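You operate a simulated robot arm through the tools that you are given. There is no shell and no other tool. Be economical: measure what you need, move in short steps, check, and stop when the job is done.

You are at the controls of a simulated two-armed robot. One attempt, no reset.

TASK
Brush a patch of grease on the roller core's bearing and cap it again.
Fine: use the round brush and the grease tin. Hold the core while you turn the cap off and while you brush. Put the brush back. Set down upright: round brush. A coat counts when it lies all over at full strength: go over it till it gets no stronger.

The check looks at the end state, three seconds after you hand in, the way a careful person would. Anything else that was tipped, shoved, dropped, spilled or broken makes it a failure. A push-on lid holds only when it is set on centred and level and pressed home; a screw cap is set on level and turned clockwise until tight.

THE ROBOT
Two 7-joint arms with two-finger parallel grippers on one trunk, on a base that drives. Base frame: it is fixed to the floor where the robot stands at the start and does not move with it; the origin is under the middle of the robot, x ahead of it, y to its left, z up; the surface under the hand at the start is at about z = 800. Units: mm, rad, N and s.
The left shoulder is at the start at [70, 163, 1195], the right one opposite. With the tool pointing down near the work surface each hand reaches from about 380 to 880 mm from the robot's upright axis, wherever it stands, measured 20 degrees to its own side. Places, roughly: grease tin [700, 0, 800]; top of the wooden table [600, 500, 800]. Payload 3.43 kg a hand.
The tool frame of a hand sits at the grasp point between the pads (the TCP): z along the fingers, y along the line on which they close. The tips reach 34 mm beyond it. Largest opening 128 mm; finger width 24, thickness 12; the body of the gripper, 48 by 130 mm, starts 96 mm behind the TCP.
Orientation is that of the tool frame in the base frame, as a unit quaternion [w, x, y, z]. With the fingers straight down and closing along the base's y, the tool's x points along the base's -x, its y along +y and its z along -z.

THE INTERFACE
- The arms move only by the tool arm_command. It takes "left_targets", "right_targets" or both (then of equal length, played together; a hand with none holds still); each is a list that holds one entry, the list of rows, each a list of 7 numbers: the shift along the base's x, y, z in units of 250 mm (1.0 is 250 mm), then the turn, a rotation vector about the base's x, y, z in units of 180 degrees (1.0 is 180 degrees), then the opening, from 0 (shut) to 1 (fully open). In form: [[[x, y, z, ax, ay, az, hand], ...]]. A call has 1 to 8 rows; each row is the pose to reach, as a shift and turn from the pose commanded when the call began. A call with a number of a shift or a turn outside -1 to 1 is refused whole. Each row takes 0.2 s and may step no farther than 50 mm and 0.15 rad from the row before; otherwise, or with a gripper value out of range, the whole call is refused. A pose out of reach is approached as far as the arm can. The call stops where the force on the tool passes 90 N (or 10 N more than at its start, if that is more) or the arm is blocked; 0.2 s more then pass. The fingers move at their own pace (about 153 mm/s each) and stop on an object; they squeeze with about 26 N. The grip force told is the motor's: it shows also when the fingers shut on nothing. Time passes only in rows, and 0.2 s behind the last, so rows that repeat a pose let the fingers close. The reply holds the time, the measured pose of the TCP, the force on the tool along the base axes, the opening and the grip force, in the units named above and with some noise, with the torque about the TCP (base axes, N m) and any sound that the robot's microphone picked up.
- Cameras (640 x 400 px; columns grow to the right, rows downward): "scene" is now at [137.1, 3.6, 1413.4]; the picture's right is [0.07, -1.00, 0.00], its down [-0.64, -0.05, -0.76] and it looks along [0.76, 0.06, -0.65] (base axes); focal length 214 px, centre (320, 200). "left" rides on the left gripper at [76, 11, -160] in its tool frame; the picture's right is [-0.15, 0.99, 0.00], its down [-0.88, -0.13, -0.46] and it looks along [-0.45, -0.07, 0.89] (tool axes); focal length 234 px, centre (320, 200). "right" rides on the right gripper at [76, -11, -160] in its tool frame; the picture's right is [0.15, 0.99, 0.00], its down [-0.88, 0.13, -0.46] and it looks along [-0.45, 0.07, 0.89] (tool axes); focal length 234 px, centre (320, 200). There is no depth. A picture from a camera that has moved, and an enlarged one, comes with that camera's place and axes in the base frame and with its lens.
- capture(camera): a new picture of that camera. It takes no simulated time.
- raise_lower(by): slides the trunk up (or, below 0, down) by that many mm; the arms and the scene camera ride with it, the base frame stays. It gives what a move gives, with no picture.
- drive_base(legs): drives the robot by 1 to 6 legs, each [ahead, left, turn to the left] in mm, mm and rad, along the robot's own axes; the way and the turn of a leg run together, so that a leg with both is an arc; at most 1500 mm and 3.142 rad a leg. The arms and the cameras ride along, it lands a little off, and it stops where it bumps. It gives what a move gives.
- pan_tilt(pan, tilt): turns the head with the scene camera to pan (to the left, within 1.501 rad either way) and tilt (down, from -0.506 to 1.204), counted from straight ahead of the robot. It gives what a move gives.
- inspect(camera, box): a new picture of the part [left, top, right, bottom] of that camera's present view, enlarged. It takes no simulated time.
- job_done(): hands the job in; it is judged then, once.

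Work in short steps. Places have to be worked out from the pictures, the camera data and where the tool is seen: move nearer, look again, correct. Check each grasp and each placing, and mend what went wrong. You have 120 turns and 88 pictures in all, those below and enlarged ones among them. Open the grippers and draw the arms clear of the work before you hand the job in, unless the task says otherwise; then end with one line.

The tools are called as name(argument=value, ...) on one line, values as JSON. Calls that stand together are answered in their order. arm_command: Moves the arms, as the interface text tells. Its arguments: {"type":"object","properties":{"left_targets":{"type":"array","items":{"type":"array","items":{"type":"array","items":{"type":"number"}}}},"right_targets":{"type":"array","items":{"type":"array","items":{"type":"array","items":{"type":"number"}}}}},"required":[]} The other tools are called the same way: raise_lower (by) slides the trunk up or down; drive_base (legs) drives the base; pan_tilt (pan, tilt) turns the head that bears the scene camera; capture (camera) takes a picture; inspect (camera, box) takes an enlarged picture of a part of a camera's view; job_done () hands the job in.

At the start:

```text
clock: 0.0
left_eef_pos: [456.3, 253.8, 1282.5]
left_tcp_rot: [0.0, 0.0, 1.0, 0.0]
left_force: [-0.4, 0.3, -0.1]
left_moment: [0.0, 0.01, -0.04]
left_gripper_width: 128.1
left_finger_force: 0.1
right_eef_pos: [506.3, -123.2, 1268.4]
right_tcp_rot: [-0.001, 0.0, 1.0, 0.001]
right_force: [-0.1, 1.5, 0.5]
right_moment: [0.01, 0.09, 0.0]
right_gripper_width: 127.8
right_finger_force: 0.2
trunk travel left (down, up): [-675.0, 265.0]
robot x, y, heading: [0.2, -0.7, 0.0]
head pan, tilt: [0.073, 0.703]
```

scene: 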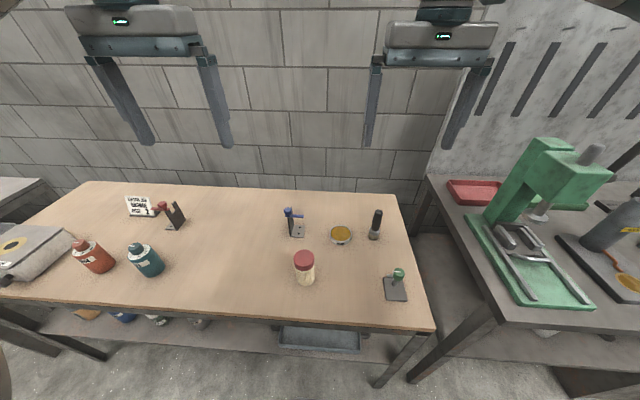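
right: 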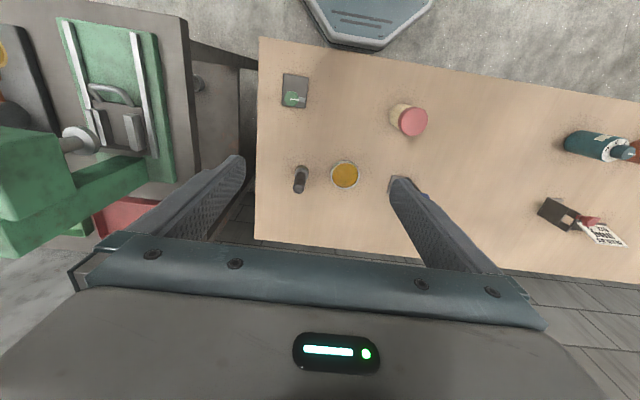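
left: 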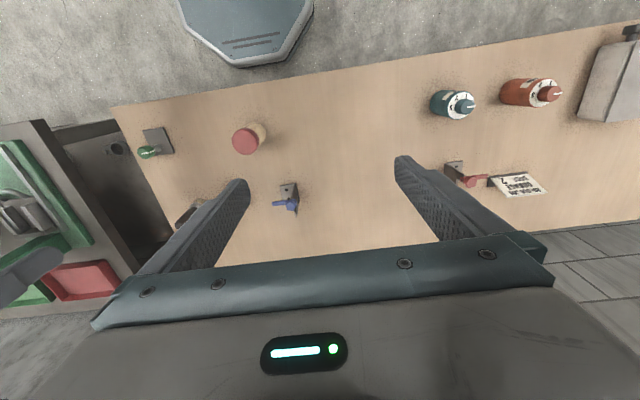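

The scene shows a table with a jar with a red cap, a tin, a dark upright thing, and stands. I'll enlarge the middle area to identify them.

inspect(camera="scene", box=[260, 190, 440, 310])

inspect(camera="scene", box=[60, 180, 240, 300])

```text
3.33 times, centred on (350, 250) of scene
camera zoom: at [137.1, 3.6, 1413.4], right [0.07, -1.0, 0.0], down [-0.64, -0.05, -0.76], along [0.76, 0.06, -0.65], focal length 715 px, centre (220, 33)
```

zoom: 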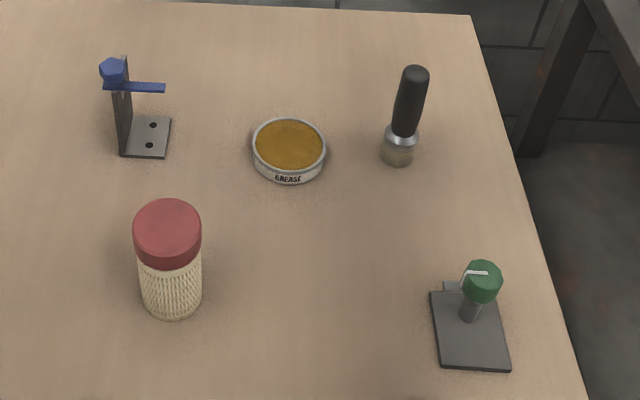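

```text
3.33 times, centred on (150, 240) of scene
camera zoom: at [137.1, 3.6, 1413.4], right [0.07, -1.0, 0.0], down [-0.64, -0.05, -0.76], along [0.76, 0.06, -0.65], focal length 715 px, centre (887, 67)
```

zoom: 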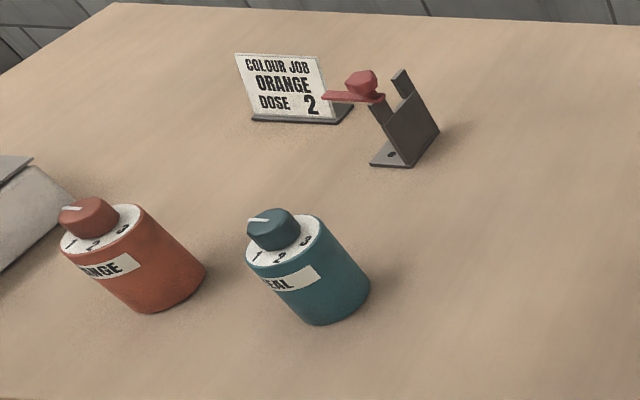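

The core is the knitted cylinder with a red cap at about (478, 73), roughly 105 mm tall. The tin is near (650, -35) and the brush near (666, -154). The left hand will hold the core from the left with the tool tilted about 35° down, so I start turning and lowering it.

arm_command(left_targets=[[[0.007, 0.023, -0.08, -0.01985, 0.01985, 0.03815, 0.9], [0.014, 0.046, -0.16, -0.0397, 0.0397, 0.0763, 0.9], [0.021, 0.069, -0.24, -0.05955, 0.05955, 0.11445, 0.9], [0.028, 0.092, -0.32, -0.0794, 0.0794, 0.1526, 0.9], [0.035, 0.115, -0.4, -0.09925, 0.09925, 0.19075, 0.9], [0.042, 0.138, -0.48, -0.1191, 0.1191, 0.2289, 0.9], [0.049, 0.161, -0.56, -0.13895, 0.13895, 0.26705, 0.9], [0.056, 0.184, -0.64, -0.1588, 0.1588, 0.3052, 0.9]]])

```text
clock: 1.8
left_eef_pos: [469.3, 301.3, 1121.3]
left_tcp_rot: [-0.235, -0.452, 0.827, -0.236]
left_force: [0.7, -0.3, -0.9]
left_moment: [-0.03, -0.02, -0.02]
left_gripper_width: 114.9
left_finger_force: 0.1
right_eef_pos: [507.5, -122.5, 1268.6]
right_tcp_rot: [0.0, 0.0, 1.0, -0.001]
right_force: [-0.3, -0.1, 0.0]
right_moment: [0.0, 0.02, -0.04]
right_gripper_width: 127.9
right_finger_force: 0.1
trunk travel left (down, up): [-675.0, 265.0]
robot x, y, heading: [-2.1, 5.0, 0.003]
head pan, tilt: [0.073, 0.703]
```

Orientation follows well. I finish the turn and lower to about z 960, with y around 300.

arm_command(left_targets=[[[0.01, 0, -0.14, -0.01985, 0.01985, 0.03815, 0.9], [0.02, 0, -0.28, -0.0397, 0.0397, 0.0763, 0.9], [0.03, 0, -0.42, -0.05955, 0.05955, 0.11445, 0.9], [0.035, 0, -0.56, -0.0794, 0.0794, 0.1526, 0.9], [0.035, 0, -0.64, -0.0794, 0.0794, 0.1526, 0.9]]])

capture(camera="left")

capture(camera="scene")

```text
clock: 3.0
left_eef_pos: [480.0, 300.2, 963.2]
left_tcp_rot: [0.326, 0.628, -0.626, 0.327]
left_force: [-0.3, -0.8, -0.8]
left_moment: [-0.01, 0.0, 0.0]
left_gripper_width: 115.0
left_finger_force: 0.1
right_eef_pos: [506.9, -123.5, 1268.0]
right_tcp_rot: [0.0, 0.0, 1.0, -0.001]
right_force: [-0.1, 0.4, -0.3]
right_moment: [0.03, 0.01, -0.02]
right_gripper_width: 128.0
right_finger_force: 0.3
trunk travel left (down, up): [-675.0, 265.0]
robot x, y, heading: [-0.8, 1.7, 0.004]
head pan, tilt: [0.073, 0.703]
```

```text
82 pictures are left
camera left: at [468.4, 388.2, 1116.5], right [-0.99, 0.08, -0.12], down [0.13, 0.88, -0.46], along [0.07, -0.47, -0.88], focal length 234 px, centre (320, 200)
```

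left: 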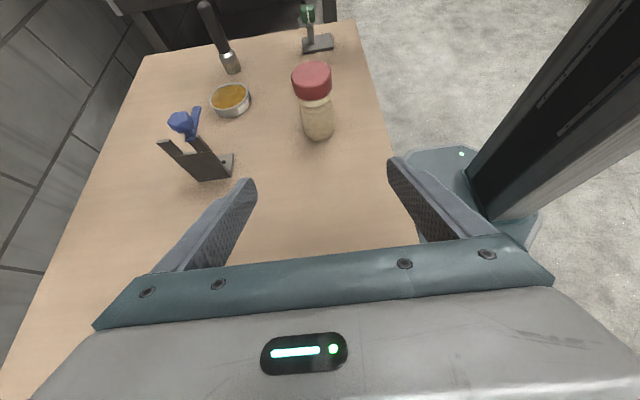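

```text
81 pictures are left
camera scene: at [137.7, 3.4, 1413.4], right [0.07, -1.0, 0.0], down [-0.65, -0.05, -0.76], along [0.76, 0.06, -0.65], focal length 214 px, centre (320, 200)
```

scene: 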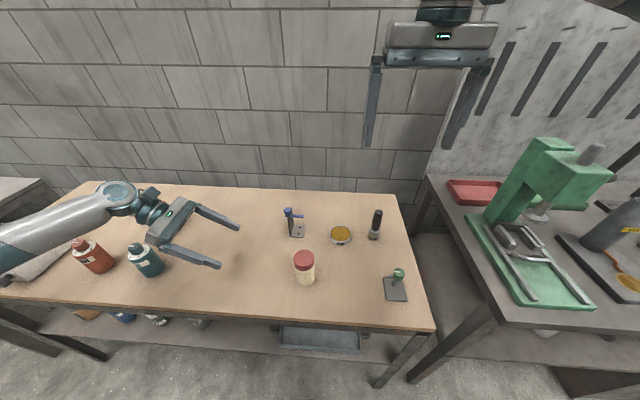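

The left camera agrees on the core at about (480, 78). I flatten the tilt to about 20° so the fingers stay clear of the cap, and approach to y 190, z 833.

arm_command(left_targets=[[[0, -0.04, -0.1, -0.0417, 0, 0, 0.9], [0, -0.1, -0.2, -0.0833, 0, 0, 0.9], [0, -0.2, -0.34, -0.0833, 0, 0, 0.9], [0, -0.32, -0.44, -0.0833, 0, 0, 0.9], [0, -0.44, -0.52, -0.0833, 0, 0, 0.9]]])

capture(camera="left")

capture(camera="scene")

```text
clock: 4.2
left_eef_pos: [478.9, 190.4, 830.4]
left_tcp_rot: [0.405, 0.58, -0.579, 0.405]
left_force: [-0.1, -0.3, -0.7]
left_moment: [-0.02, 0.01, -0.03]
left_gripper_width: 115.3
left_finger_force: 0.0
right_eef_pos: [506.2, -123.2, 1268.0]
right_tcp_rot: [0.0, -0.001, 1.0, 0.0]
right_force: [-0.2, -0.7, 0.1]
right_moment: [-0.02, 0.01, -0.01]
right_gripper_width: 128.2
right_finger_force: 0.0
trunk travel left (down, up): [-675.0, 265.0]
robot x, y, heading: [0.1, -2.0, -0.004]
head pan, tilt: [0.073, 0.703]
```

```text
80 pictures are left
camera left: at [467.9, 314.8, 957.3], right [-0.99, 0.05, -0.14], down [0.13, 0.73, -0.67], along [0.07, -0.68, -0.73], focal length 234 px, centre (320, 200)
```

left: 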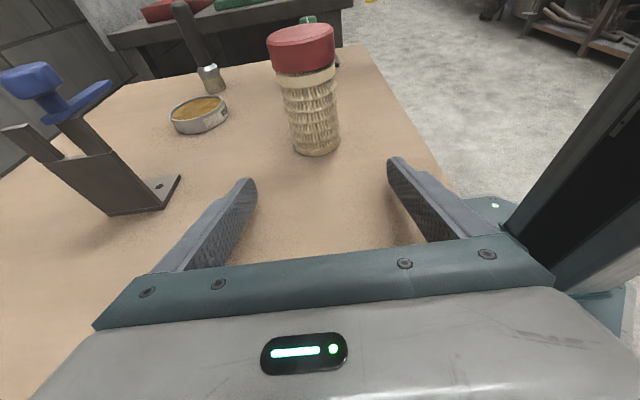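

```text
79 pictures are left
camera scene: at [137.4, 3.1, 1413.5], right [0.07, -1.0, 0.0], down [-0.64, -0.05, -0.76], along [0.76, 0.06, -0.65], focal length 214 px, centre (320, 200)
```

scene: 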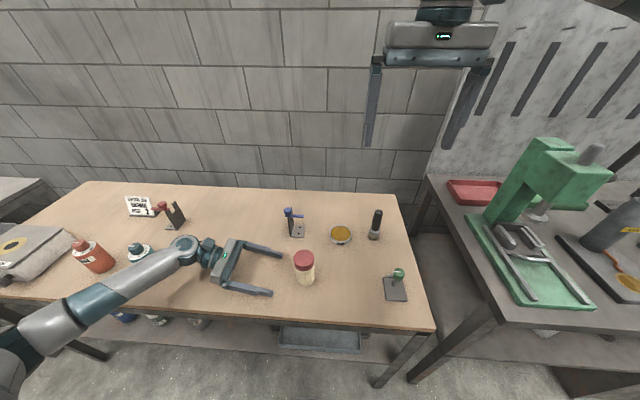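

The core base centre is at about (482, 76) and the fingers straddle its column. I advance to y 78 and then close.

arm_command(left_targets=[[[0.008, -0.15, 0, 0, 0, 0, 0.9], [0.01, -0.3, 0, 0, 0, 0, 0.9], [0.01, -0.38, 0, 0, 0, 0, 0.9], [0.01, -0.448, 0, 0, 0, 0, 0.9]]])

capture(camera="left")

inspect(camera="scene", box=[200, 210, 360, 310])

```text
clock: 5.2
left_eef_pos: [481.4, 76.5, 832.4]
left_tcp_rot: [0.405, 0.58, -0.579, 0.405]
left_force: [0.5, -0.8, -0.2]
left_moment: [-0.01, 0.01, 0.02]
left_gripper_width: 115.1
left_finger_force: 0.0
right_eef_pos: [507.5, -123.3, 1267.9]
right_tcp_rot: [0.0, 0.0, 1.0, 0.001]
right_force: [0.5, 0.7, -0.6]
right_moment: [-0.03, 0.0, -0.01]
right_gripper_width: 128.1
right_finger_force: 0.1
trunk travel left (down, up): [-675.0, 265.0]
robot x, y, heading: [0.8, 3.8, 0.002]
head pan, tilt: [0.073, 0.703]
```

```text
78 pictures are left
camera left: at [471.7, 200.8, 958.4], right [-0.99, 0.05, -0.14], down [0.13, 0.73, -0.67], along [0.07, -0.68, -0.73], focal length 234 px, centre (320, 200)
```

left: 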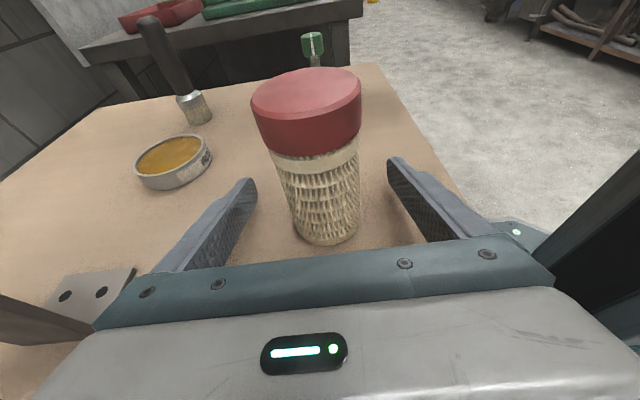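

```text
4.00 times, centred on (280, 260) of scene
camera zoom: at [137.4, 2.9, 1413.4], right [0.07, -1.0, 0.0], down [-0.64, -0.05, -0.76], along [0.76, 0.06, -0.65], focal length 858 px, centre (480, -40)
```

zoom: 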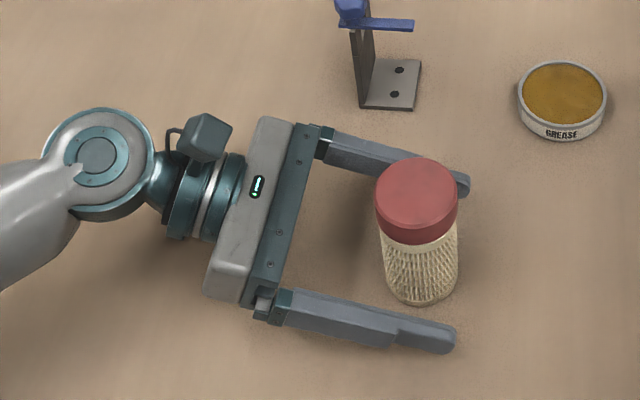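

The core sits between the pads, centred within a couple of mm. I close the left hand on it.

arm_command(left_targets=[[[0, 0, 0, 0, 0, 0, 0.55], [0, 0, 0, 0, 0, 0, 0.45], [0, 0, 0, 0, 0, 0, 0.0], [0, 0, 0, 0, 0, 0, 0.0], [0, 0, 0, 0, 0, 0, 0.0]]])

capture(camera="left")

inspect(camera="scene", box=[240, 200, 400, 300])

```text
clock: 6.4
left_eef_pos: [481.9, 76.3, 832.9]
left_tcp_rot: [0.405, 0.58, -0.578, 0.406]
left_force: [0.5, -1.1, 1.2]
left_moment: [-0.01, -0.06, -0.03]
left_gripper_width: 54.7
left_finger_force: 25.7
right_eef_pos: [506.1, -123.7, 1269.0]
right_tcp_rot: [0.0, -0.001, 1.0, 0.0]
right_force: [-0.6, -0.2, -0.1]
right_moment: [0.0, 0.0, 0.0]
right_gripper_width: 127.8
right_finger_force: 0.0
trunk travel left (down, up): [-675.0, 265.0]
robot x, y, heading: [-2.6, 2.9, -0.006]
head pan, tilt: [0.073, 0.703]
```

```text
76 pictures are left
camera left: at [471.6, 201.6, 958.3], right [-0.99, 0.05, -0.14], down [0.13, 0.73, -0.67], along [0.07, -0.68, -0.73], focal length 234 px, centre (320, 200)
```

left: 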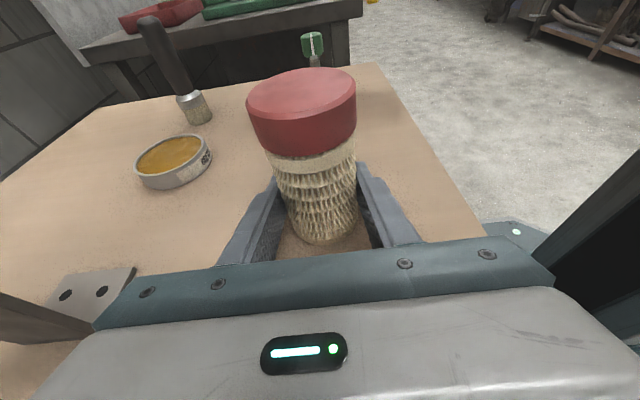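

```text
4.00 times, centred on (320, 250) of scene
camera zoom: at [137.1, 3.5, 1413.5], right [0.07, -1.0, 0.0], down [-0.64, -0.05, -0.76], along [0.76, 0.06, -0.65], focal length 858 px, centre (320, 0)
```

zoom: 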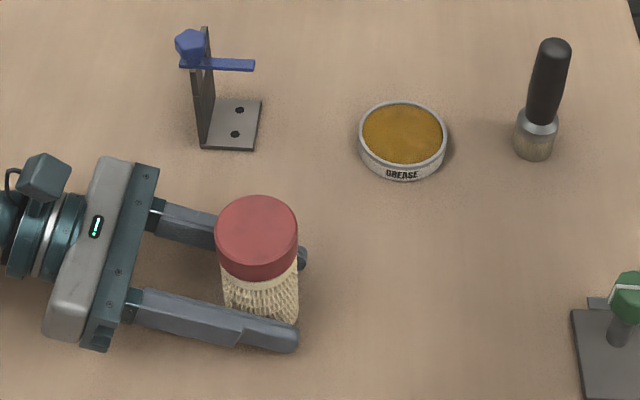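

The core is gripped (54.7 mm wide, 25.7 N). The cap is about 57 mm across, centred at (482, 76), z 880–907. I bring the right hand above it, yawed −0.6 rad for the first unscrewing stroke.

arm_command(right_targets=[[[-0.012, 0.1, -0.1, 0, 0, -0.024, 0.7], [-0.024, 0.2, -0.2, 0, 0, -0.048, 0.7], [-0.036, 0.3, -0.3, 0, 0, -0.072, 0.7], [-0.048, 0.4, -0.4, 0, 0, -0.096, 0.7], [-0.06, 0.5, -0.5, 0, 0, -0.12, 0.7], [-0.072, 0.6, -0.6, 0, 0, -0.144, 0.7], [-0.084, 0.7, -0.7, 0, 0, -0.168, 0.7], [-0.097, 0.798, -0.84, 0, 0, -0.191, 0.7]]])

capture(camera="right")

capture(camera="scene")

```text
clock: 8.2
left_eef_pos: [483.0, 78.7, 832.0]
left_tcp_rot: [0.406, 0.58, -0.579, 0.405]
left_force: [-0.3, 0.4, 2.3]
left_moment: [0.03, -0.07, -0.06]
left_gripper_width: 54.8
left_finger_force: 26.2
right_eef_pos: [484.3, 78.4, 1057.2]
right_tcp_rot: [0.0, 0.297, 0.955, 0.0]
right_force: [-0.1, -0.3, -0.4]
right_moment: [0.0, 0.02, -0.01]
right_gripper_width: 89.5
right_finger_force: 0.1
trunk travel left (down, up): [-675.0, 265.0]
robot x, y, heading: [0.2, 1.6, 0.006]
head pan, tilt: [0.073, 0.703]
```

```text
74 pictures are left
camera right: at [415.3, 111.5, 1218.2], right [0.44, 0.9, 0.0], down [0.8, -0.39, 0.46], along [0.41, -0.2, -0.89], focal length 234 px, centre (320, 200)
```

right: 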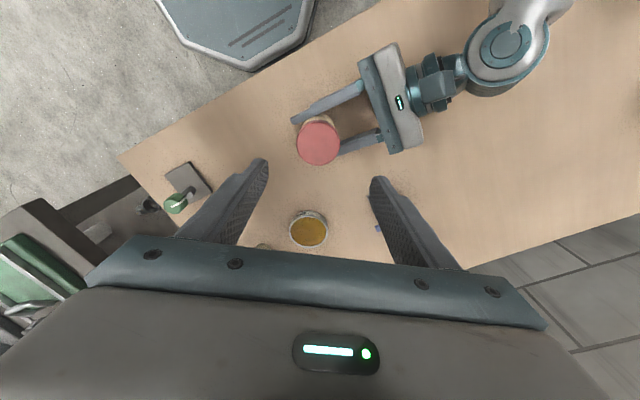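

```text
73 pictures are left
camera scene: at [137.3, 4.5, 1413.5], right [0.07, -1.0, 0.0], down [-0.64, -0.05, -0.76], along [0.76, 0.06, -0.65], focal length 214 px, centre (320, 200)
```

scene: 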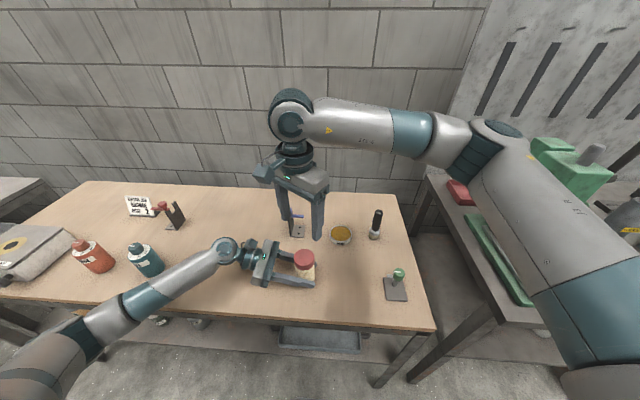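

The cap centre in the right camera is (484, 78), matching the hand. I descend to TCP z≈905, so the tips stay above the left fingers, then close.

arm_command(right_targets=[[[0, 0, -0.18, 0, 0, 0, 0.7], [0, 0, -0.36, 0, 0, 0, 0.7], [0, 0, -0.5, 0, 0, 0, 0.7], [0, 0, -0.608, 0, 0, 0, 0.7], [0, 0, -0.608, 0, 0, 0, 0.5], [0, 0, -0.608, 0, 0, 0, 0], [0, 0, -0.608, 0, 0, 0, 0], [0, 0, -0.608, 0, 0, 0, 0]]])

inspect(camera="scene", box=[220, 180, 380, 280])

```text
clock: 10.0
left_eef_pos: [483.0, 78.9, 831.4]
left_tcp_rot: [0.405, 0.58, -0.579, 0.406]
left_force: [13.3, 21.1, 0.4]
left_moment: [-0.53, 0.77, 0.03]
left_gripper_width: 55.1
left_finger_force: 26.0
right_eef_pos: [485.0, 78.3, 907.8]
right_tcp_rot: [-0.001, 0.295, 0.955, -0.002]
right_force: [-12.5, -19.7, 0.8]
right_moment: [-0.87, 0.23, -0.02]
right_gripper_width: 57.4
right_finger_force: 25.4
trunk travel left (down, up): [-675.0, 265.0]
robot x, y, heading: [-0.3, -2.8, 0.0]
head pan, tilt: [0.073, 0.703]
```

```text
4.00 times, centred on (300, 230) of scene
camera zoom: at [137.0, 3.8, 1413.5], right [0.07, -1.0, 0.0], down [-0.64, -0.05, -0.76], along [0.76, 0.06, -0.65], focal length 858 px, centre (400, 80)
```

zoom: 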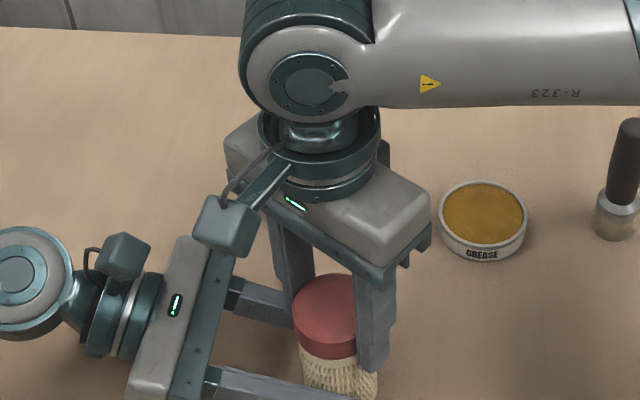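

The cap is gripped, but a 23 N side load shows my hand is slightly off centre along its closing line. I shift 2 mm with the force to relieve it.

arm_command(right_targets=[[[-0.0045, -0.0066, 0, 0, 0, 0, 0], [-0.0045, -0.0066, 0, 0, 0, 0, 0]]])

```text
clock: 10.6
left_eef_pos: [482.9, 76.5, 832.3]
left_tcp_rot: [-0.406, -0.579, 0.579, -0.405]
left_force: [10.1, 11.3, 0.5]
left_moment: [-0.21, 0.47, -0.04]
left_gripper_width: 55.2
left_finger_force: 26.0
right_eef_pos: [482.8, 76.8, 906.4]
right_tcp_rot: [0.0, 0.295, 0.956, 0.001]
right_force: [-8.7, -10.4, 1.5]
right_moment: [-0.44, 0.22, 0.01]
right_gripper_width: 57.2
right_finger_force: 26.1
trunk travel left (down, up): [-675.0, 265.0]
robot x, y, heading: [-2.3, -2.4, 0.003]
head pan, tilt: [0.073, 0.703]
```

Relief works, at about half the load per 2 mm. I shift a bit more, then do a small test turn counter-clockwise.

arm_command(right_targets=[[[-0.0085, -0.0076, 0, 0, 0, 0, 0], [-0.0085, -0.0076, 0, 0, 0, 0, 0], [-0.0085, -0.0076, 0, 0, 0, 0.045, 0], [-0.0085, -0.0076, 0, 0, 0, 0.09, 0]]])

```text
clock: 11.6
left_eef_pos: [480.7, 75.7, 831.6]
left_tcp_rot: [-0.408, -0.579, 0.579, -0.405]
left_force: [-11.7, -16.6, 0.7]
left_moment: [0.61, -0.5, -0.03]
left_gripper_width: 54.9
left_finger_force: 25.6
right_eef_pos: [480.4, 74.3, 909.0]
right_tcp_rot: [0.001, 0.157, 0.988, 0.001]
right_force: [10.2, 16.6, 1.0]
right_moment: [0.59, -0.15, -0.05]
right_gripper_width: 57.6
right_finger_force: 26.0
trunk travel left (down, up): [-675.0, 265.0]
robot x, y, heading: [3.0, -1.9, -0.002]
head pan, tilt: [0.073, 0.703]
```

The cap turns with little torque; I overshot the relief, so I move back about 1.7 mm and continue the counter-clockwise stroke.

arm_command(right_targets=[[[0.0045, 0.006, 0, 0, 0, 0, 0], [0.0045, 0.006, 0, 0, 0, 0.045, 0], [0.0045, 0.006, 0, 0, 0, 0.09, 0], [0.0045, 0.006, 0, 0, 0, 0.135, 0], [0.0045, 0.006, 0, 0, 0, 0.18, 0], [0.0045, 0.006, 0, 0, 0, 0.225, 0], [0.0045, 0.006, 0, 0, 0, 0.27, 0], [0.0045, 0.006, 0, 0, 0, 0.315, 0]]])

capture(camera="left")

```text
clock: 13.4
left_eef_pos: [480.1, 77.3, 832.5]
left_tcp_rot: [0.405, 0.58, -0.58, 0.405]
left_force: [-20.4, -1.3, -2.3]
left_moment: [0.01, -0.44, -0.09]
left_gripper_width: 54.6
left_finger_force: 25.9
right_eef_pos: [479.2, 74.5, 907.7]
right_tcp_rot: [0.001, -0.331, 0.944, 0.0]
right_force: [15.9, 0.6, 20.6]
right_moment: [-0.19, -0.37, -0.01]
right_gripper_width: 57.5
right_finger_force: 25.9
trunk travel left (down, up): [-675.0, 265.0]
robot x, y, heading: [1.2, -0.6, -0.004]
head pan, tilt: [0.073, 0.703]
```

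```text
71 pictures are left
camera left: at [470.1, 201.7, 958.6], right [-0.99, 0.05, -0.14], down [0.13, 0.73, -0.67], along [0.07, -0.68, -0.73], focal length 234 px, centre (320, 200)
```

left: 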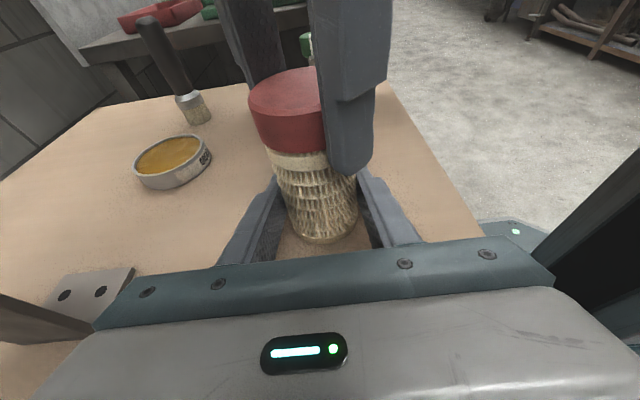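

The 20 N upward push shows the thread is lifting the cap. I open, ease up 3 mm, and wind back about 1.04 rad for the next stroke.

arm_command(right_targets=[[[0.0, 0.0, 0.008, 0, 0, 0, 0.56], [0.008, 0.005, 0.012, 0, 0, -0.047, 0.58], [0.008, 0.005, 0.012, 0, 0, -0.094, 0.58], [0.008, 0.005, 0.012, 0, 0, -0.141, 0.58], [0.008, 0.005, 0.012, 0, 0, -0.188, 0.58], [0.008, 0.005, 0.012, 0, 0, -0.235, 0.58], [0.008, 0.005, 0.012, 0, 0, -0.282, 0.58], [0.008, 0.005, 0.012, 0, 0, -0.329, 0.58]]])

capture(camera="left")

```text
clock: 15.2
left_eef_pos: [482.0, 78.4, 830.6]
left_tcp_rot: [0.405, 0.58, -0.579, 0.405]
left_force: [1.6, 0.6, 2.6]
left_moment: [-0.05, 0.03, 0.01]
left_gripper_width: 54.8
left_finger_force: 26.3
right_eef_pos: [482.8, 75.2, 910.0]
right_tcp_rot: [0.001, 0.18, 0.984, -0.001]
right_force: [-0.1, -0.3, 0.1]
right_moment: [0.0, 0.0, -0.02]
right_gripper_width: 74.0
right_finger_force: 0.0
trunk travel left (down, up): [-675.0, 265.0]
robot x, y, heading: [1.8, 1.2, 0.004]
head pan, tilt: [0.073, 0.703]
```

```text
70 pictures are left
camera left: at [471.6, 201.8, 958.4], right [-0.99, 0.05, -0.14], down [0.13, 0.73, -0.67], along [0.07, -0.68, -0.73], focal length 234 px, centre (320, 200)
```

left: 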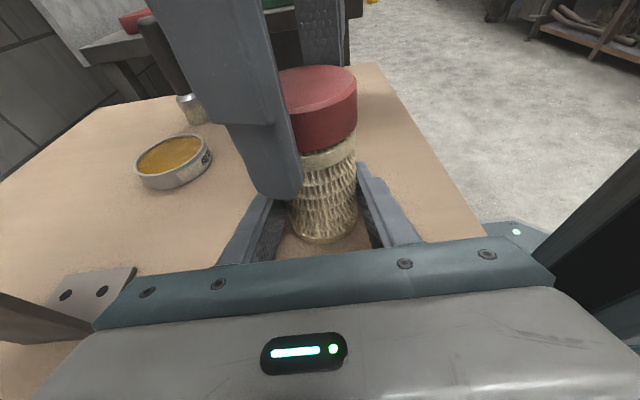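

The cap has risen a little. Close and do the next counter-clockwise stroke with a slight lift.

arm_command(right_targets=[[[0, 0, 0, 0, 0, 0, 0], [0, 0, 0.002, 0, 0, 0.047, 0], [0, 0, 0.004, 0, 0, 0.094, 0], [0, 0, 0.006, 0, 0, 0.141, 0], [0, 0, 0.008, 0, 0, 0.188, 0], [0, 0, 0.01, 0, 0, 0.235, 0], [0, 0, 0.012, 0, 0, 0.282, 0], [0, 0, 0.014, 0, 0, 0.329, 0]]])

```text
clock: 17.0
left_eef_pos: [482.8, 75.8, 833.5]
left_tcp_rot: [0.405, 0.579, -0.578, 0.407]
left_force: [-5.3, 4.9, 17.7]
left_moment: [-0.26, -0.15, 0.0]
left_gripper_width: 55.1
left_finger_force: 25.3
right_eef_pos: [481.6, 75.9, 911.9]
right_tcp_rot: [-0.001, -0.33, 0.944, 0.0]
right_force: [5.0, -4.8, -19.0]
right_moment: [-0.13, -0.3, 0.01]
right_gripper_width: 57.8
right_finger_force: 26.0
trunk travel left (down, up): [-675.0, 265.0]
robot x, y, heading: [-0.2, -2.6, -0.002]
head pan, tilt: [0.073, 0.703]
```

Now slightly too much lift (−19 N). I reopen, wind back, and keep the height for the next stroke.

arm_command(right_targets=[[[0.0, 0.0, -0.006, 0, 0, 0, 0.02], [0.0, 0.0, -0.006, 0, 0, 0, 0.56], [0.0, 0.0, -0.004, 0, 0, -0.047, 0.58], [0.0, 0.0, 0, 0, 0, -0.094, 0.58], [0.0, 0.0, 0, 0, 0, -0.141, 0.58], [0.0, 0.0, 0, 0, 0, -0.188, 0.58], [0.0, 0.0, 0, 0, 0, -0.235, 0.58], [0.0, 0.0, 0, 0, 0, -0.282, 0.58]]])

arm_command(right_targets=[[[0, 0, 0, 0, 0, -0.047, 0.58], [0, 0, 0, 0, 0, -0.047, 0], [0, 0, 0.001, 0, 0, 0.0, 0], [0, 0, 0.002, 0, 0, 0.047, 0], [0, 0, 0.003, 0, 0, 0.094, 0], [0, 0, 0.004, 0, 0, 0.141, 0], [0, 0, 0.005, 0, 0, 0.188, 0], [0, 0, 0.006, 0, 0, 0.235, 0]]])

capture(camera="left")

```text
clock: 18.8
left_eef_pos: [481.6, 77.6, 831.7]
left_tcp_rot: [0.405, 0.581, -0.579, 0.405]
left_force: [0.9, -0.1, -0.1]
left_moment: [-0.01, 0.03, 0.03]
left_gripper_width: 54.8
left_finger_force: 25.4
right_eef_pos: [482.2, 75.3, 912.8]
right_tcp_rot: [0.0, 0.108, 0.994, -0.001]
right_force: [-1.2, -0.2, 0.1]
right_moment: [-0.01, 0.0, -0.04]
right_gripper_width: 74.2
right_finger_force: 0.1
trunk travel left (down, up): [-675.0, 265.0]
robot x, y, heading: [0.5, -1.5, -0.005]
head pan, tilt: [0.073, 0.703]
```

```text
clock: 20.6
left_eef_pos: [483.1, 76.4, 832.3]
left_tcp_rot: [0.406, 0.58, -0.578, 0.406]
left_force: [0.1, 0.4, -0.6]
left_moment: [0.0, 0.03, 0.02]
left_gripper_width: 54.4
left_finger_force: 26.0
right_eef_pos: [482.6, 75.3, 914.1]
right_tcp_rot: [0.0, -0.261, 0.965, 0.0]
right_force: [0.6, 0.7, 0.3]
right_moment: [0.01, 0.0, 0.0]
right_gripper_width: 57.7
right_finger_force: 25.7
trunk travel left (down, up): [-675.0, 265.0]
robot x, y, heading: [-3.7, -1.1, -0.002]
head pan, tilt: [0.073, 0.703]
```

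```text
69 pictures are left
camera left: at [471.6, 201.6, 958.2], right [-0.99, 0.05, -0.14], down [0.13, 0.73, -0.67], along [0.07, -0.68, -0.73], focal length 234 px, centre (320, 200)
```

left: 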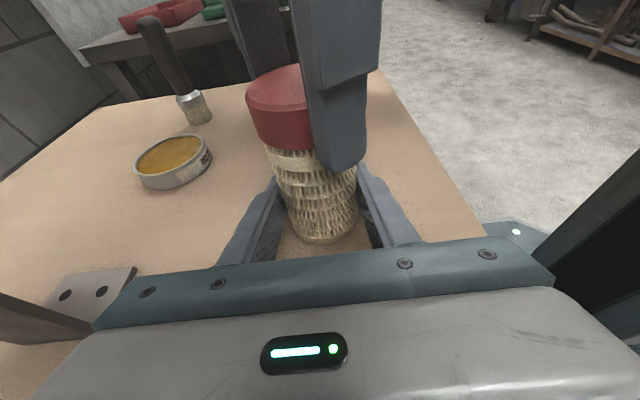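

All forces are near zero, so the cap seems free. I lift gently 10 mm and check.

arm_command(right_targets=[[[0, 0, 0.008, 0, 0, 0, 0], [0, 0, 0.02, 0, 0, 0, 0], [0, 0, 0.04, 0, 0, 0, 0]]])

capture(camera="left")

```text
clock: 21.4
left_eef_pos: [482.9, 77.5, 831.8]
left_tcp_rot: [0.405, 0.58, -0.579, 0.405]
left_force: [-0.4, 0.3, 0.1]
left_moment: [0.03, -0.03, 0.0]
left_gripper_width: 54.6
left_finger_force: 26.1
right_eef_pos: [482.5, 75.7, 924.4]
right_tcp_rot: [0.0, -0.261, 0.965, 0.0]
right_force: [-0.5, 0.3, 0.6]
right_moment: [0.0, -0.01, -0.03]
right_gripper_width: 57.8
right_finger_force: 26.0
trunk travel left (down, up): [-675.0, 265.0]
robot x, y, heading: [2.5, 1.0, -0.001]
head pan, tilt: [0.073, 0.703]
```

```text
68 pictures are left
camera left: at [471.5, 201.8, 958.2], right [-0.99, 0.05, -0.14], down [0.13, 0.73, -0.67], along [0.07, -0.68, -0.73], focal length 234 px, centre (320, 200)
```

left: 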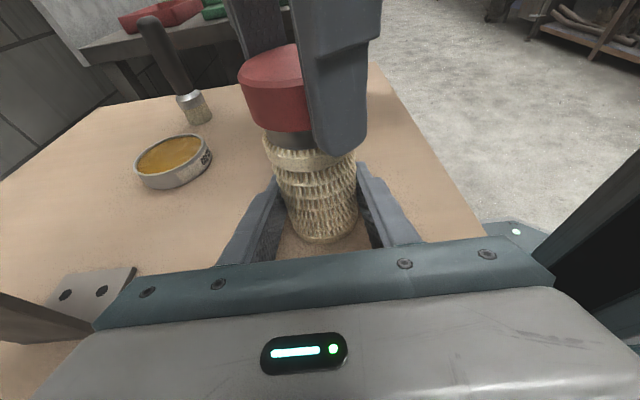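

The cap is off and the dark bearing neck shows. The fingertips reach below the cap rim, so I set it back loosely, regrip 12 mm higher, and lift again so I can place it rim-first.

arm_command(right_targets=[[[0, 0, -0.02, 0, 0, 0, 0], [0, 0, -0.042, 0, 0, 0, 0], [0, 0, -0.042, 0, 0, 0, 0.53], [0, 0, -0.02, 0, 0, 0, 0.55], [0, 0, 0.008, 0, 0, 0, 0.55], [0, 0, 0.008, 0, 0, 0, 0], [0, 0, 0.008, 0, 0, 0, 0], [0, 0, 0.008, 0, 0, 0, 0]]])

capture(camera="left")

```text
clock: 23.2
left_eef_pos: [481.7, 77.4, 831.3]
left_tcp_rot: [-0.406, -0.579, 0.58, -0.404]
left_force: [-3.5, 6.4, 0.5]
left_moment: [-0.17, -0.06, -0.03]
left_gripper_width: 54.7
left_finger_force: 25.7
right_eef_pos: [482.4, 75.4, 926.1]
right_tcp_rot: [0.0, -0.259, 0.966, -0.001]
right_force: [3.5, -6.5, -1.7]
right_moment: [-0.45, -0.21, 0.02]
right_gripper_width: 57.4
right_finger_force: 26.2
trunk travel left (down, up): [-675.0, 265.0]
robot x, y, heading: [3.5, -4.3, -0.001]
head pan, tilt: [0.073, 0.703]
```

```text
67 pictures are left
camera left: at [471.6, 201.9, 958.2], right [-0.99, 0.05, -0.14], down [0.13, 0.73, -0.67], along [0.07, -0.68, -0.73], focal length 234 px, centre (320, 200)
```

left: 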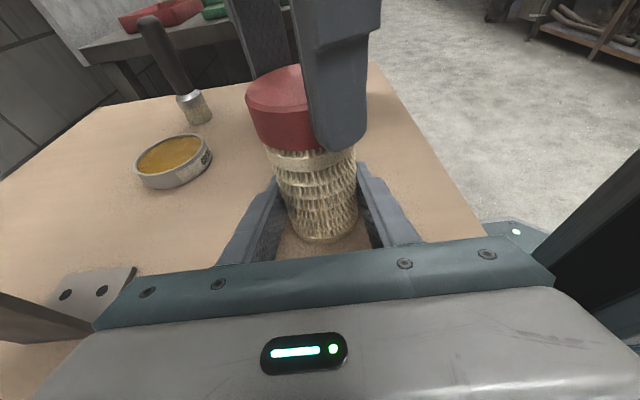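

Regripped. Lift straight up 75 mm, then carry the cap to a clear spot near (510, −60).

arm_command(right_targets=[[[0, 0, 0.12, 0, 0, 0, 0], [0, 0, 0.28, 0, 0, 0, 0], [0.02, -0.1, 0.3, 0, 0, -0.034, 0], [0.05, -0.22, 0.3, 0, 0, -0.068, 0], [0.08, -0.34, 0.3, 0, 0, -0.1, 0], [0.11, -0.46, 0.2, 0, 0, -0.134, 0], [0.11, -0.54, 0.06, 0, 0, -0.168, 0], [0.11, -0.54, -0.1, 0, 0, -0.168, 0]]])

capture(camera="left")

inspect(camera="scene", box=[240, 190, 420, 310])

```text
clock: 25.0
left_eef_pos: [483.2, 77.2, 831.1]
left_tcp_rot: [0.405, 0.581, -0.578, 0.406]
left_force: [-0.4, -0.1, 0.0]
left_moment: [-0.02, 0.0, -0.02]
left_gripper_width: 54.7
left_finger_force: 26.5
right_eef_pos: [510.5, -61.3, 904.6]
right_tcp_rot: [-0.001, 0.002, 1.0, 0.0]
right_force: [-0.2, 0.1, 1.2]
right_moment: [-0.04, 0.03, -0.01]
right_gripper_width: 0.2
right_finger_force: 26.1
trunk travel left (down, up): [-675.0, 265.0]
robot x, y, heading: [-0.2, -0.9, 0.003]
head pan, tilt: [0.073, 0.703]
```

```text
66 pictures are left
camera left: at [472.0, 201.8, 958.0], right [-0.99, 0.05, -0.14], down [0.13, 0.73, -0.67], along [0.07, -0.68, -0.73], focal length 234 px, centre (320, 200)
```

left: 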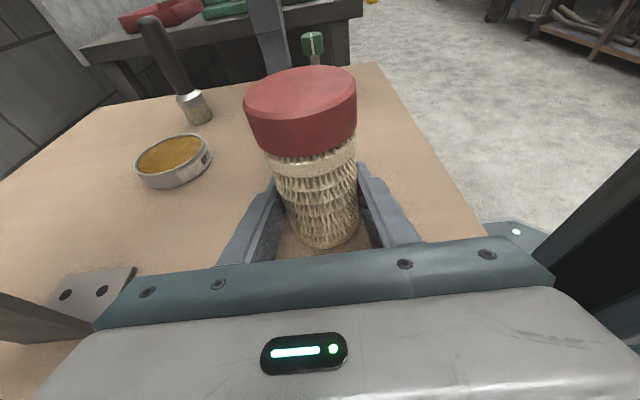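

```text
3.33 times, centred on (330, 250) of scene
camera zoom: at [137.8, 3.7, 1413.5], right [0.07, -1.0, 0.0], down [-0.65, -0.05, -0.76], along [0.76, 0.06, -0.65], focal length 715 px, centre (287, 33)
```

zoom: 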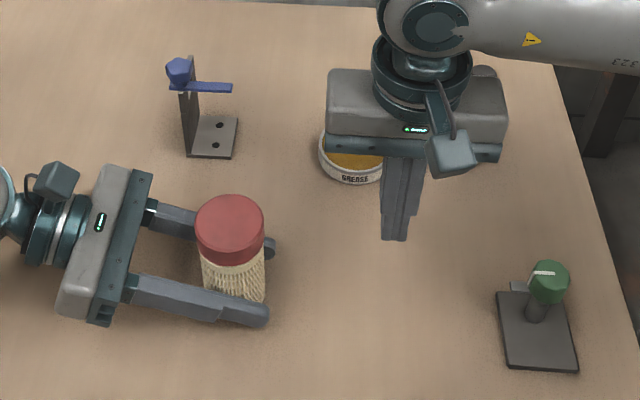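

The hand slipped off and the cap stayed on the core; setting it back probably re-engaged the thread. I go back over the core with the fingers open, yawed −0.4 rad.

arm_command(right_targets=[[[-0.02, 0.04, 0.16, 0, 0, 0, 0.4], [-0.06, 0.2, 0.36, 0, 0, -0.03, 0.62], [-0.1, 0.38, 0.36, 0, 0, -0.06, 0.62], [-0.112, 0.54, 0.36, 0, 0, -0.1, 0.62], [-0.112, 0.547, 0.3, 0, 0, -0.127, 0.62], [-0.112, 0.547, 0.16, 0, 0, -0.127, 0.62], [-0.112, 0.547, 0.06, 0, 0, -0.127, 0.62], [-0.112, 0.547, 0.06, 0, 0, -0.127, 0.62]]])

capture(camera="left")

```text
refused: row 2 steps farther than a row can; nothing moved
```

```text
64 pictures are left
camera left: at [472.0, 201.8, 958.0], right [-0.99, 0.05, -0.14], down [0.13, 0.73, -0.67], along [0.07, -0.68, -0.73], focal length 234 px, centre (320, 200)
```

left: 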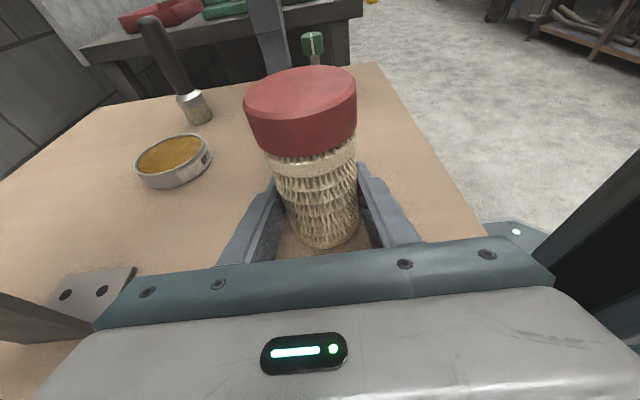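

Step too long. I split the move into lifting and crossing first.

arm_command(right_targets=[[[-0.01, 0.02, 0.16, 0, 0, 0, 0.4], [-0.02, 0.06, 0.34, 0, 0, -0.03, 0.62], [-0.04, 0.2, 0.38, 0, 0, -0.06, 0.62], [-0.07, 0.36, 0.38, 0, 0, -0.1, 0.62], [-0.1, 0.5, 0.38, 0, 0, -0.127, 0.62], [-0.112, 0.547, 0.3, 0, 0, -0.127, 0.62], [-0.112, 0.547, 0.16, 0, 0, -0.127, 0.62], [-0.112, 0.547, 0.054, 0, 0, -0.127, 0.62]]])

arm_command(right_targets=[[[0, 0, 0, 0, 0, 0, 0], [0, 0, 0, 0, 0, 0, 0], [0, 0, 0, 0, 0, 0.045, 0], [0, 0, 0, 0, 0, 0.09, 0], [0, 0, 0, 0, 0, 0.135, 0], [0, 0, 0, 0, 0, 0.18, 0], [0, 0, 0.002, 0, 0, 0.225, 0]]])

capture(camera="left")

```text
clock: 26.8
left_eef_pos: [481.8, 78.0, 831.2]
left_tcp_rot: [0.406, 0.58, -0.579, 0.405]
left_force: [0.8, -0.2, 0.0]
left_moment: [-0.01, -0.01, -0.01]
left_gripper_width: 54.4
left_finger_force: 26.2
right_eef_pos: [482.0, 76.4, 913.3]
right_tcp_rot: [-0.001, 0.2, 0.98, 0.0]
right_force: [-0.4, 1.2, 0.4]
right_moment: [0.03, 0.0, 0.0]
right_gripper_width: 79.2
right_finger_force: 0.1
trunk travel left (down, up): [-675.0, 265.0]
robot x, y, heading: [-2.7, 0.2, -0.001]
head pan, tilt: [0.073, 0.703]
```

```text
clock: 28.4
left_eef_pos: [482.0, 78.3, 831.5]
left_tcp_rot: [0.405, 0.581, -0.578, 0.406]
left_force: [0.6, 1.2, 2.0]
left_moment: [-0.02, 0.1, 0.78]
left_gripper_width: 54.7
left_finger_force: 26.2
right_eef_pos: [480.6, 77.9, 913.8]
right_tcp_rot: [-0.001, -0.153, 0.988, 0.001]
right_force: [-0.5, -1.1, -3.3]
right_moment: [-0.08, -0.15, -0.77]
right_gripper_width: 57.4
right_finger_force: 25.9
trunk travel left (down, up): [-675.0, 265.0]
robot x, y, heading: [0.7, 1.8, 0.002]
head pan, tilt: [0.073, 0.703]
```

```text
63 pictures are left
camera left: at [472.1, 202.2, 958.4], right [-0.99, 0.05, -0.14], down [0.13, 0.73, -0.67], along [0.07, -0.68, -0.73], focal length 234 px, centre (320, 200)
```

left: 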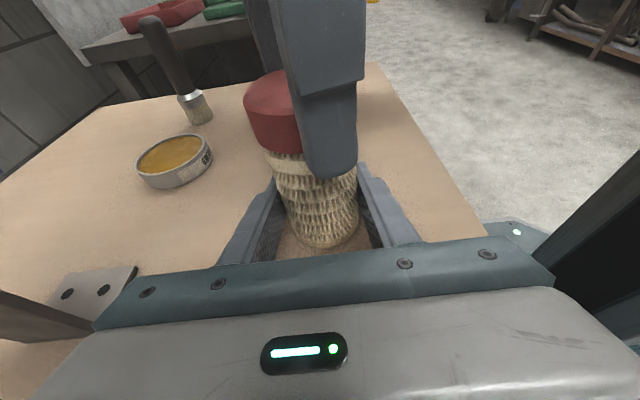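

The turn now meets 0.77 N·m of resistance, so the thread is engaged again. I continue counter-clockwise a little more to see whether it breaks loose.

arm_command(right_targets=[[[0, 0, 0, 0, 0, 0.04, 0], [0, 0, 0, 0, 0, 0.08, 0], [0, 0, 0, 0, 0, 0.12, 0], [0, 0, 0, 0, 0, 0.16, 0]]])

capture(camera="left")

```text
clock: 29.4
left_eef_pos: [482.9, 77.6, 831.9]
left_tcp_rot: [0.405, 0.58, -0.579, 0.405]
left_force: [3.3, 2.6, 2.1]
left_moment: [-0.37, 0.34, 0.5]
left_gripper_width: 55.2
left_finger_force: 26.0
right_eef_pos: [480.1, 78.7, 915.1]
right_tcp_rot: [0.0, -0.393, 0.919, 0.0]
right_force: [-2.6, -2.3, -2.9]
right_moment: [0.12, -0.13, -0.46]
right_gripper_width: 57.6
right_finger_force: 26.3
trunk travel left (down, up): [-675.0, 265.0]
robot x, y, heading: [-0.1, 1.0, 0.002]
head pan, tilt: [0.073, 0.703]
```

```text
62 pictures are left
camera left: at [471.7, 202.0, 958.2], right [-0.99, 0.05, -0.14], down [0.13, 0.73, -0.67], along [0.07, -0.68, -0.73], focal length 234 px, centre (320, 200)
```

left: 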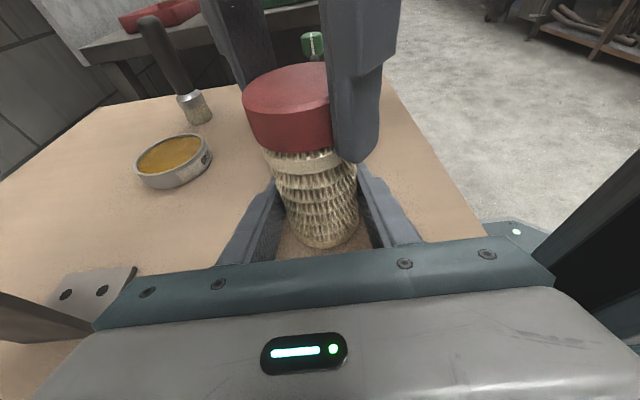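

Torque is falling, so something is turning. I lift 5 mm and check the force.

arm_command(right_targets=[[[0, 0, 0.008, 0, 0, 0, 0], [0, 0, 0.02, 0, 0, 0, 0]]])

inspect(camera="left", box=[220, 50, 420, 260])

```text
clock: 30.0
left_eef_pos: [482.6, 76.7, 834.3]
left_tcp_rot: [-0.406, -0.579, 0.579, -0.406]
left_force: [0.6, 1.3, 20.4]
left_moment: [0.01, 0.17, 0.11]
left_gripper_width: 55.3
left_finger_force: 26.2
right_eef_pos: [481.3, 77.3, 919.5]
right_tcp_rot: [-0.002, -0.393, 0.92, -0.001]
right_force: [-0.4, -2.7, -23.2]
right_moment: [-0.13, 0.01, 0.0]
right_gripper_width: 57.5
right_finger_force: 26.0
trunk travel left (down, up): [-675.0, 265.0]
robot x, y, heading: [-4.3, -1.9, 0.0]
head pan, tilt: [0.073, 0.703]
```

```text
1.90 times, centred on (320, 155) of left
camera zoom: at [471.7, 201.4, 959.8], right [-0.99, 0.05, -0.14], down [0.13, 0.73, -0.67], along [0.07, -0.68, -0.73], focal length 446 px, centre (320, 286)
```

zoom: 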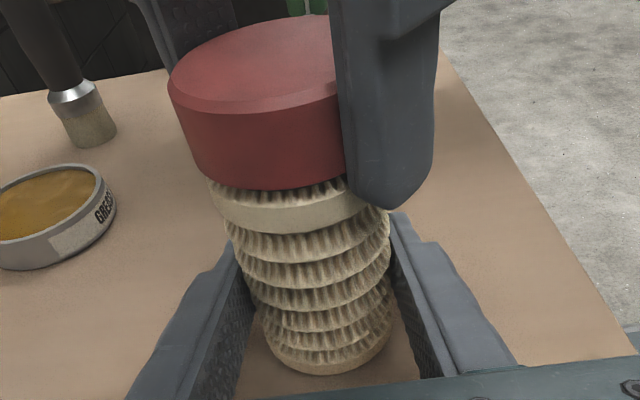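

The cap is still threaded (−23 N). I go back down 4.5 mm, release and wind back for another unscrewing stroke.

arm_command(right_targets=[[[0, 0, -0.02, 0, 0, 0, 0], [0, 0, -0.02, 0, 0, 0, 0.58], [0, 0, -0.02, 0, 0, -0.047, 0.58], [0, 0, -0.02, 0, 0, -0.094, 0.58], [0, 0, -0.02, 0, 0, -0.141, 0.58], [0, 0, -0.02, 0, 0, -0.188, 0.58], [0, 0, -0.02, 0, 0, -0.235, 0.58], [0, 0, -0.02, 0, 0, -0.282, 0.58]]])

capture(camera="left")

inspect(camera="scene", box=[240, 220, 360, 300])

```text
clock: 31.8
left_eef_pos: [482.7, 77.2, 833.1]
left_tcp_rot: [0.405, 0.58, -0.578, 0.406]
left_force: [-0.3, 0.0, -0.7]
left_moment: [0.0, 0.05, 0.0]
left_gripper_width: 55.4
left_finger_force: 26.8
right_eef_pos: [482.0, 77.2, 916.3]
right_tcp_rot: [0.0, 0.041, 0.999, 0.0]
right_force: [-0.6, -0.5, 0.2]
right_moment: [0.01, 0.02, 0.02]
right_gripper_width: 74.1
right_finger_force: 0.0
trunk travel left (down, up): [-675.0, 265.0]
robot x, y, heading: [-1.7, 0.4, 0.0]
head pan, tilt: [0.073, 0.703]
```

```text
60 pictures are left
camera left: at [471.6, 201.7, 958.2], right [-0.99, 0.05, -0.14], down [0.13, 0.73, -0.67], along [0.07, -0.68, -0.73], focal length 234 px, centre (320, 200)
```

left: 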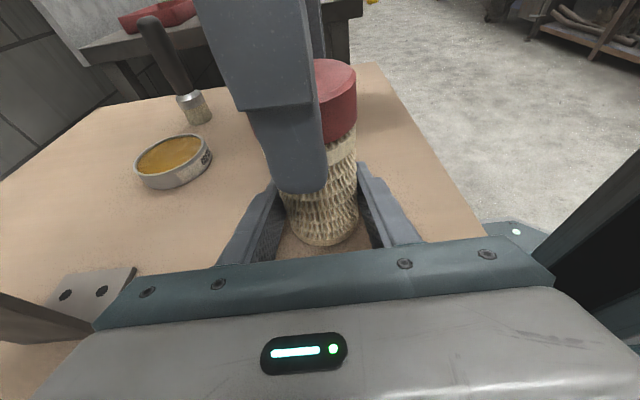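

```text
5.00 times, centred on (300, 260) of scene
camera zoom: at [137.2, 3.7, 1413.4], right [0.07, -1.0, 0.0], down [-0.64, -0.05, -0.76], along [0.76, 0.06, -0.65], focal length 1072 px, centre (420, -100)
```

zoom: 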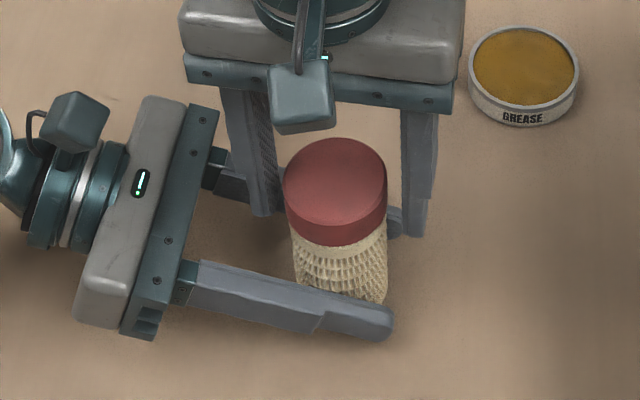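

The cap has risen again. Close and make another full counter-clockwise stroke without extra lift.

arm_command(right_targets=[[[0, 0, 0, 0, 0, 0, 0], [0, 0, 0, 0, 0, 0.047, 0], [0, 0, 0, 0, 0, 0.094, 0], [0, 0, 0, 0, 0, 0.141, 0], [0, 0, 0, 0, 0, 0.188, 0], [0, 0, 0, 0, 0, 0.235, 0], [0, 0, 0, 0, 0, 0.282, 0], [0, 0, 0, 0, 0, 0.329, 0]]])

arm_command(right_targets=[[[0, 0, 0.005, 0, 0, 0, 0], [0, 0, 0.012, 0, 0, 0, 0]]])

inspect(camera="left", box=[220, 50, 420, 260])

```text
clock: 33.6
left_eef_pos: [481.9, 77.1, 831.2]
left_tcp_rot: [0.406, 0.58, -0.58, 0.404]
left_force: [-3.8, 3.9, -1.3]
left_moment: [-0.07, -0.03, 0.23]
left_gripper_width: 55.3
left_finger_force: 26.2
right_eef_pos: [481.4, 76.8, 915.3]
right_tcp_rot: [-0.001, -0.46, 0.888, -0.001]
right_force: [2.6, -4.4, -0.4]
right_moment: [-0.23, -0.28, -0.25]
right_gripper_width: 57.1
right_finger_force: 26.3
trunk travel left (down, up): [-675.0, 265.0]
robot x, y, heading: [1.5, -0.8, -0.002]
head pan, tilt: [0.073, 0.703]
```

```text
clock: 34.2
left_eef_pos: [482.7, 78.8, 833.8]
left_tcp_rot: [0.406, 0.579, -0.579, 0.406]
left_force: [-7.9, 8.2, 12.6]
left_moment: [-0.35, -0.32, -0.01]
left_gripper_width: 55.1
left_finger_force: 26.1
right_eef_pos: [482.9, 76.8, 916.9]
right_tcp_rot: [-0.001, -0.459, 0.888, -0.001]
right_force: [7.9, -8.5, -14.3]
right_moment: [-0.28, -0.36, -0.02]
right_gripper_width: 57.4
right_finger_force: 25.9
trunk travel left (down, up): [-675.0, 265.0]
robot x, y, heading: [1.7, 0.8, -0.001]
head pan, tilt: [0.073, 0.703]
```

```text
1.90 times, centred on (320, 155) of left
camera zoom: at [471.5, 201.7, 959.4], right [-0.99, 0.05, -0.14], down [0.13, 0.73, -0.67], along [0.07, -0.68, -0.73], focal length 446 px, centre (320, 286)
```

zoom: 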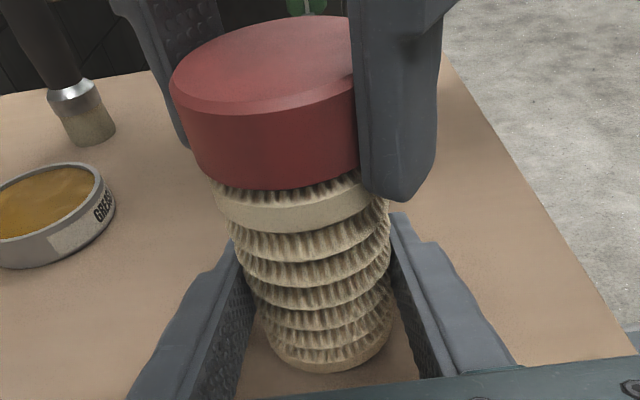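

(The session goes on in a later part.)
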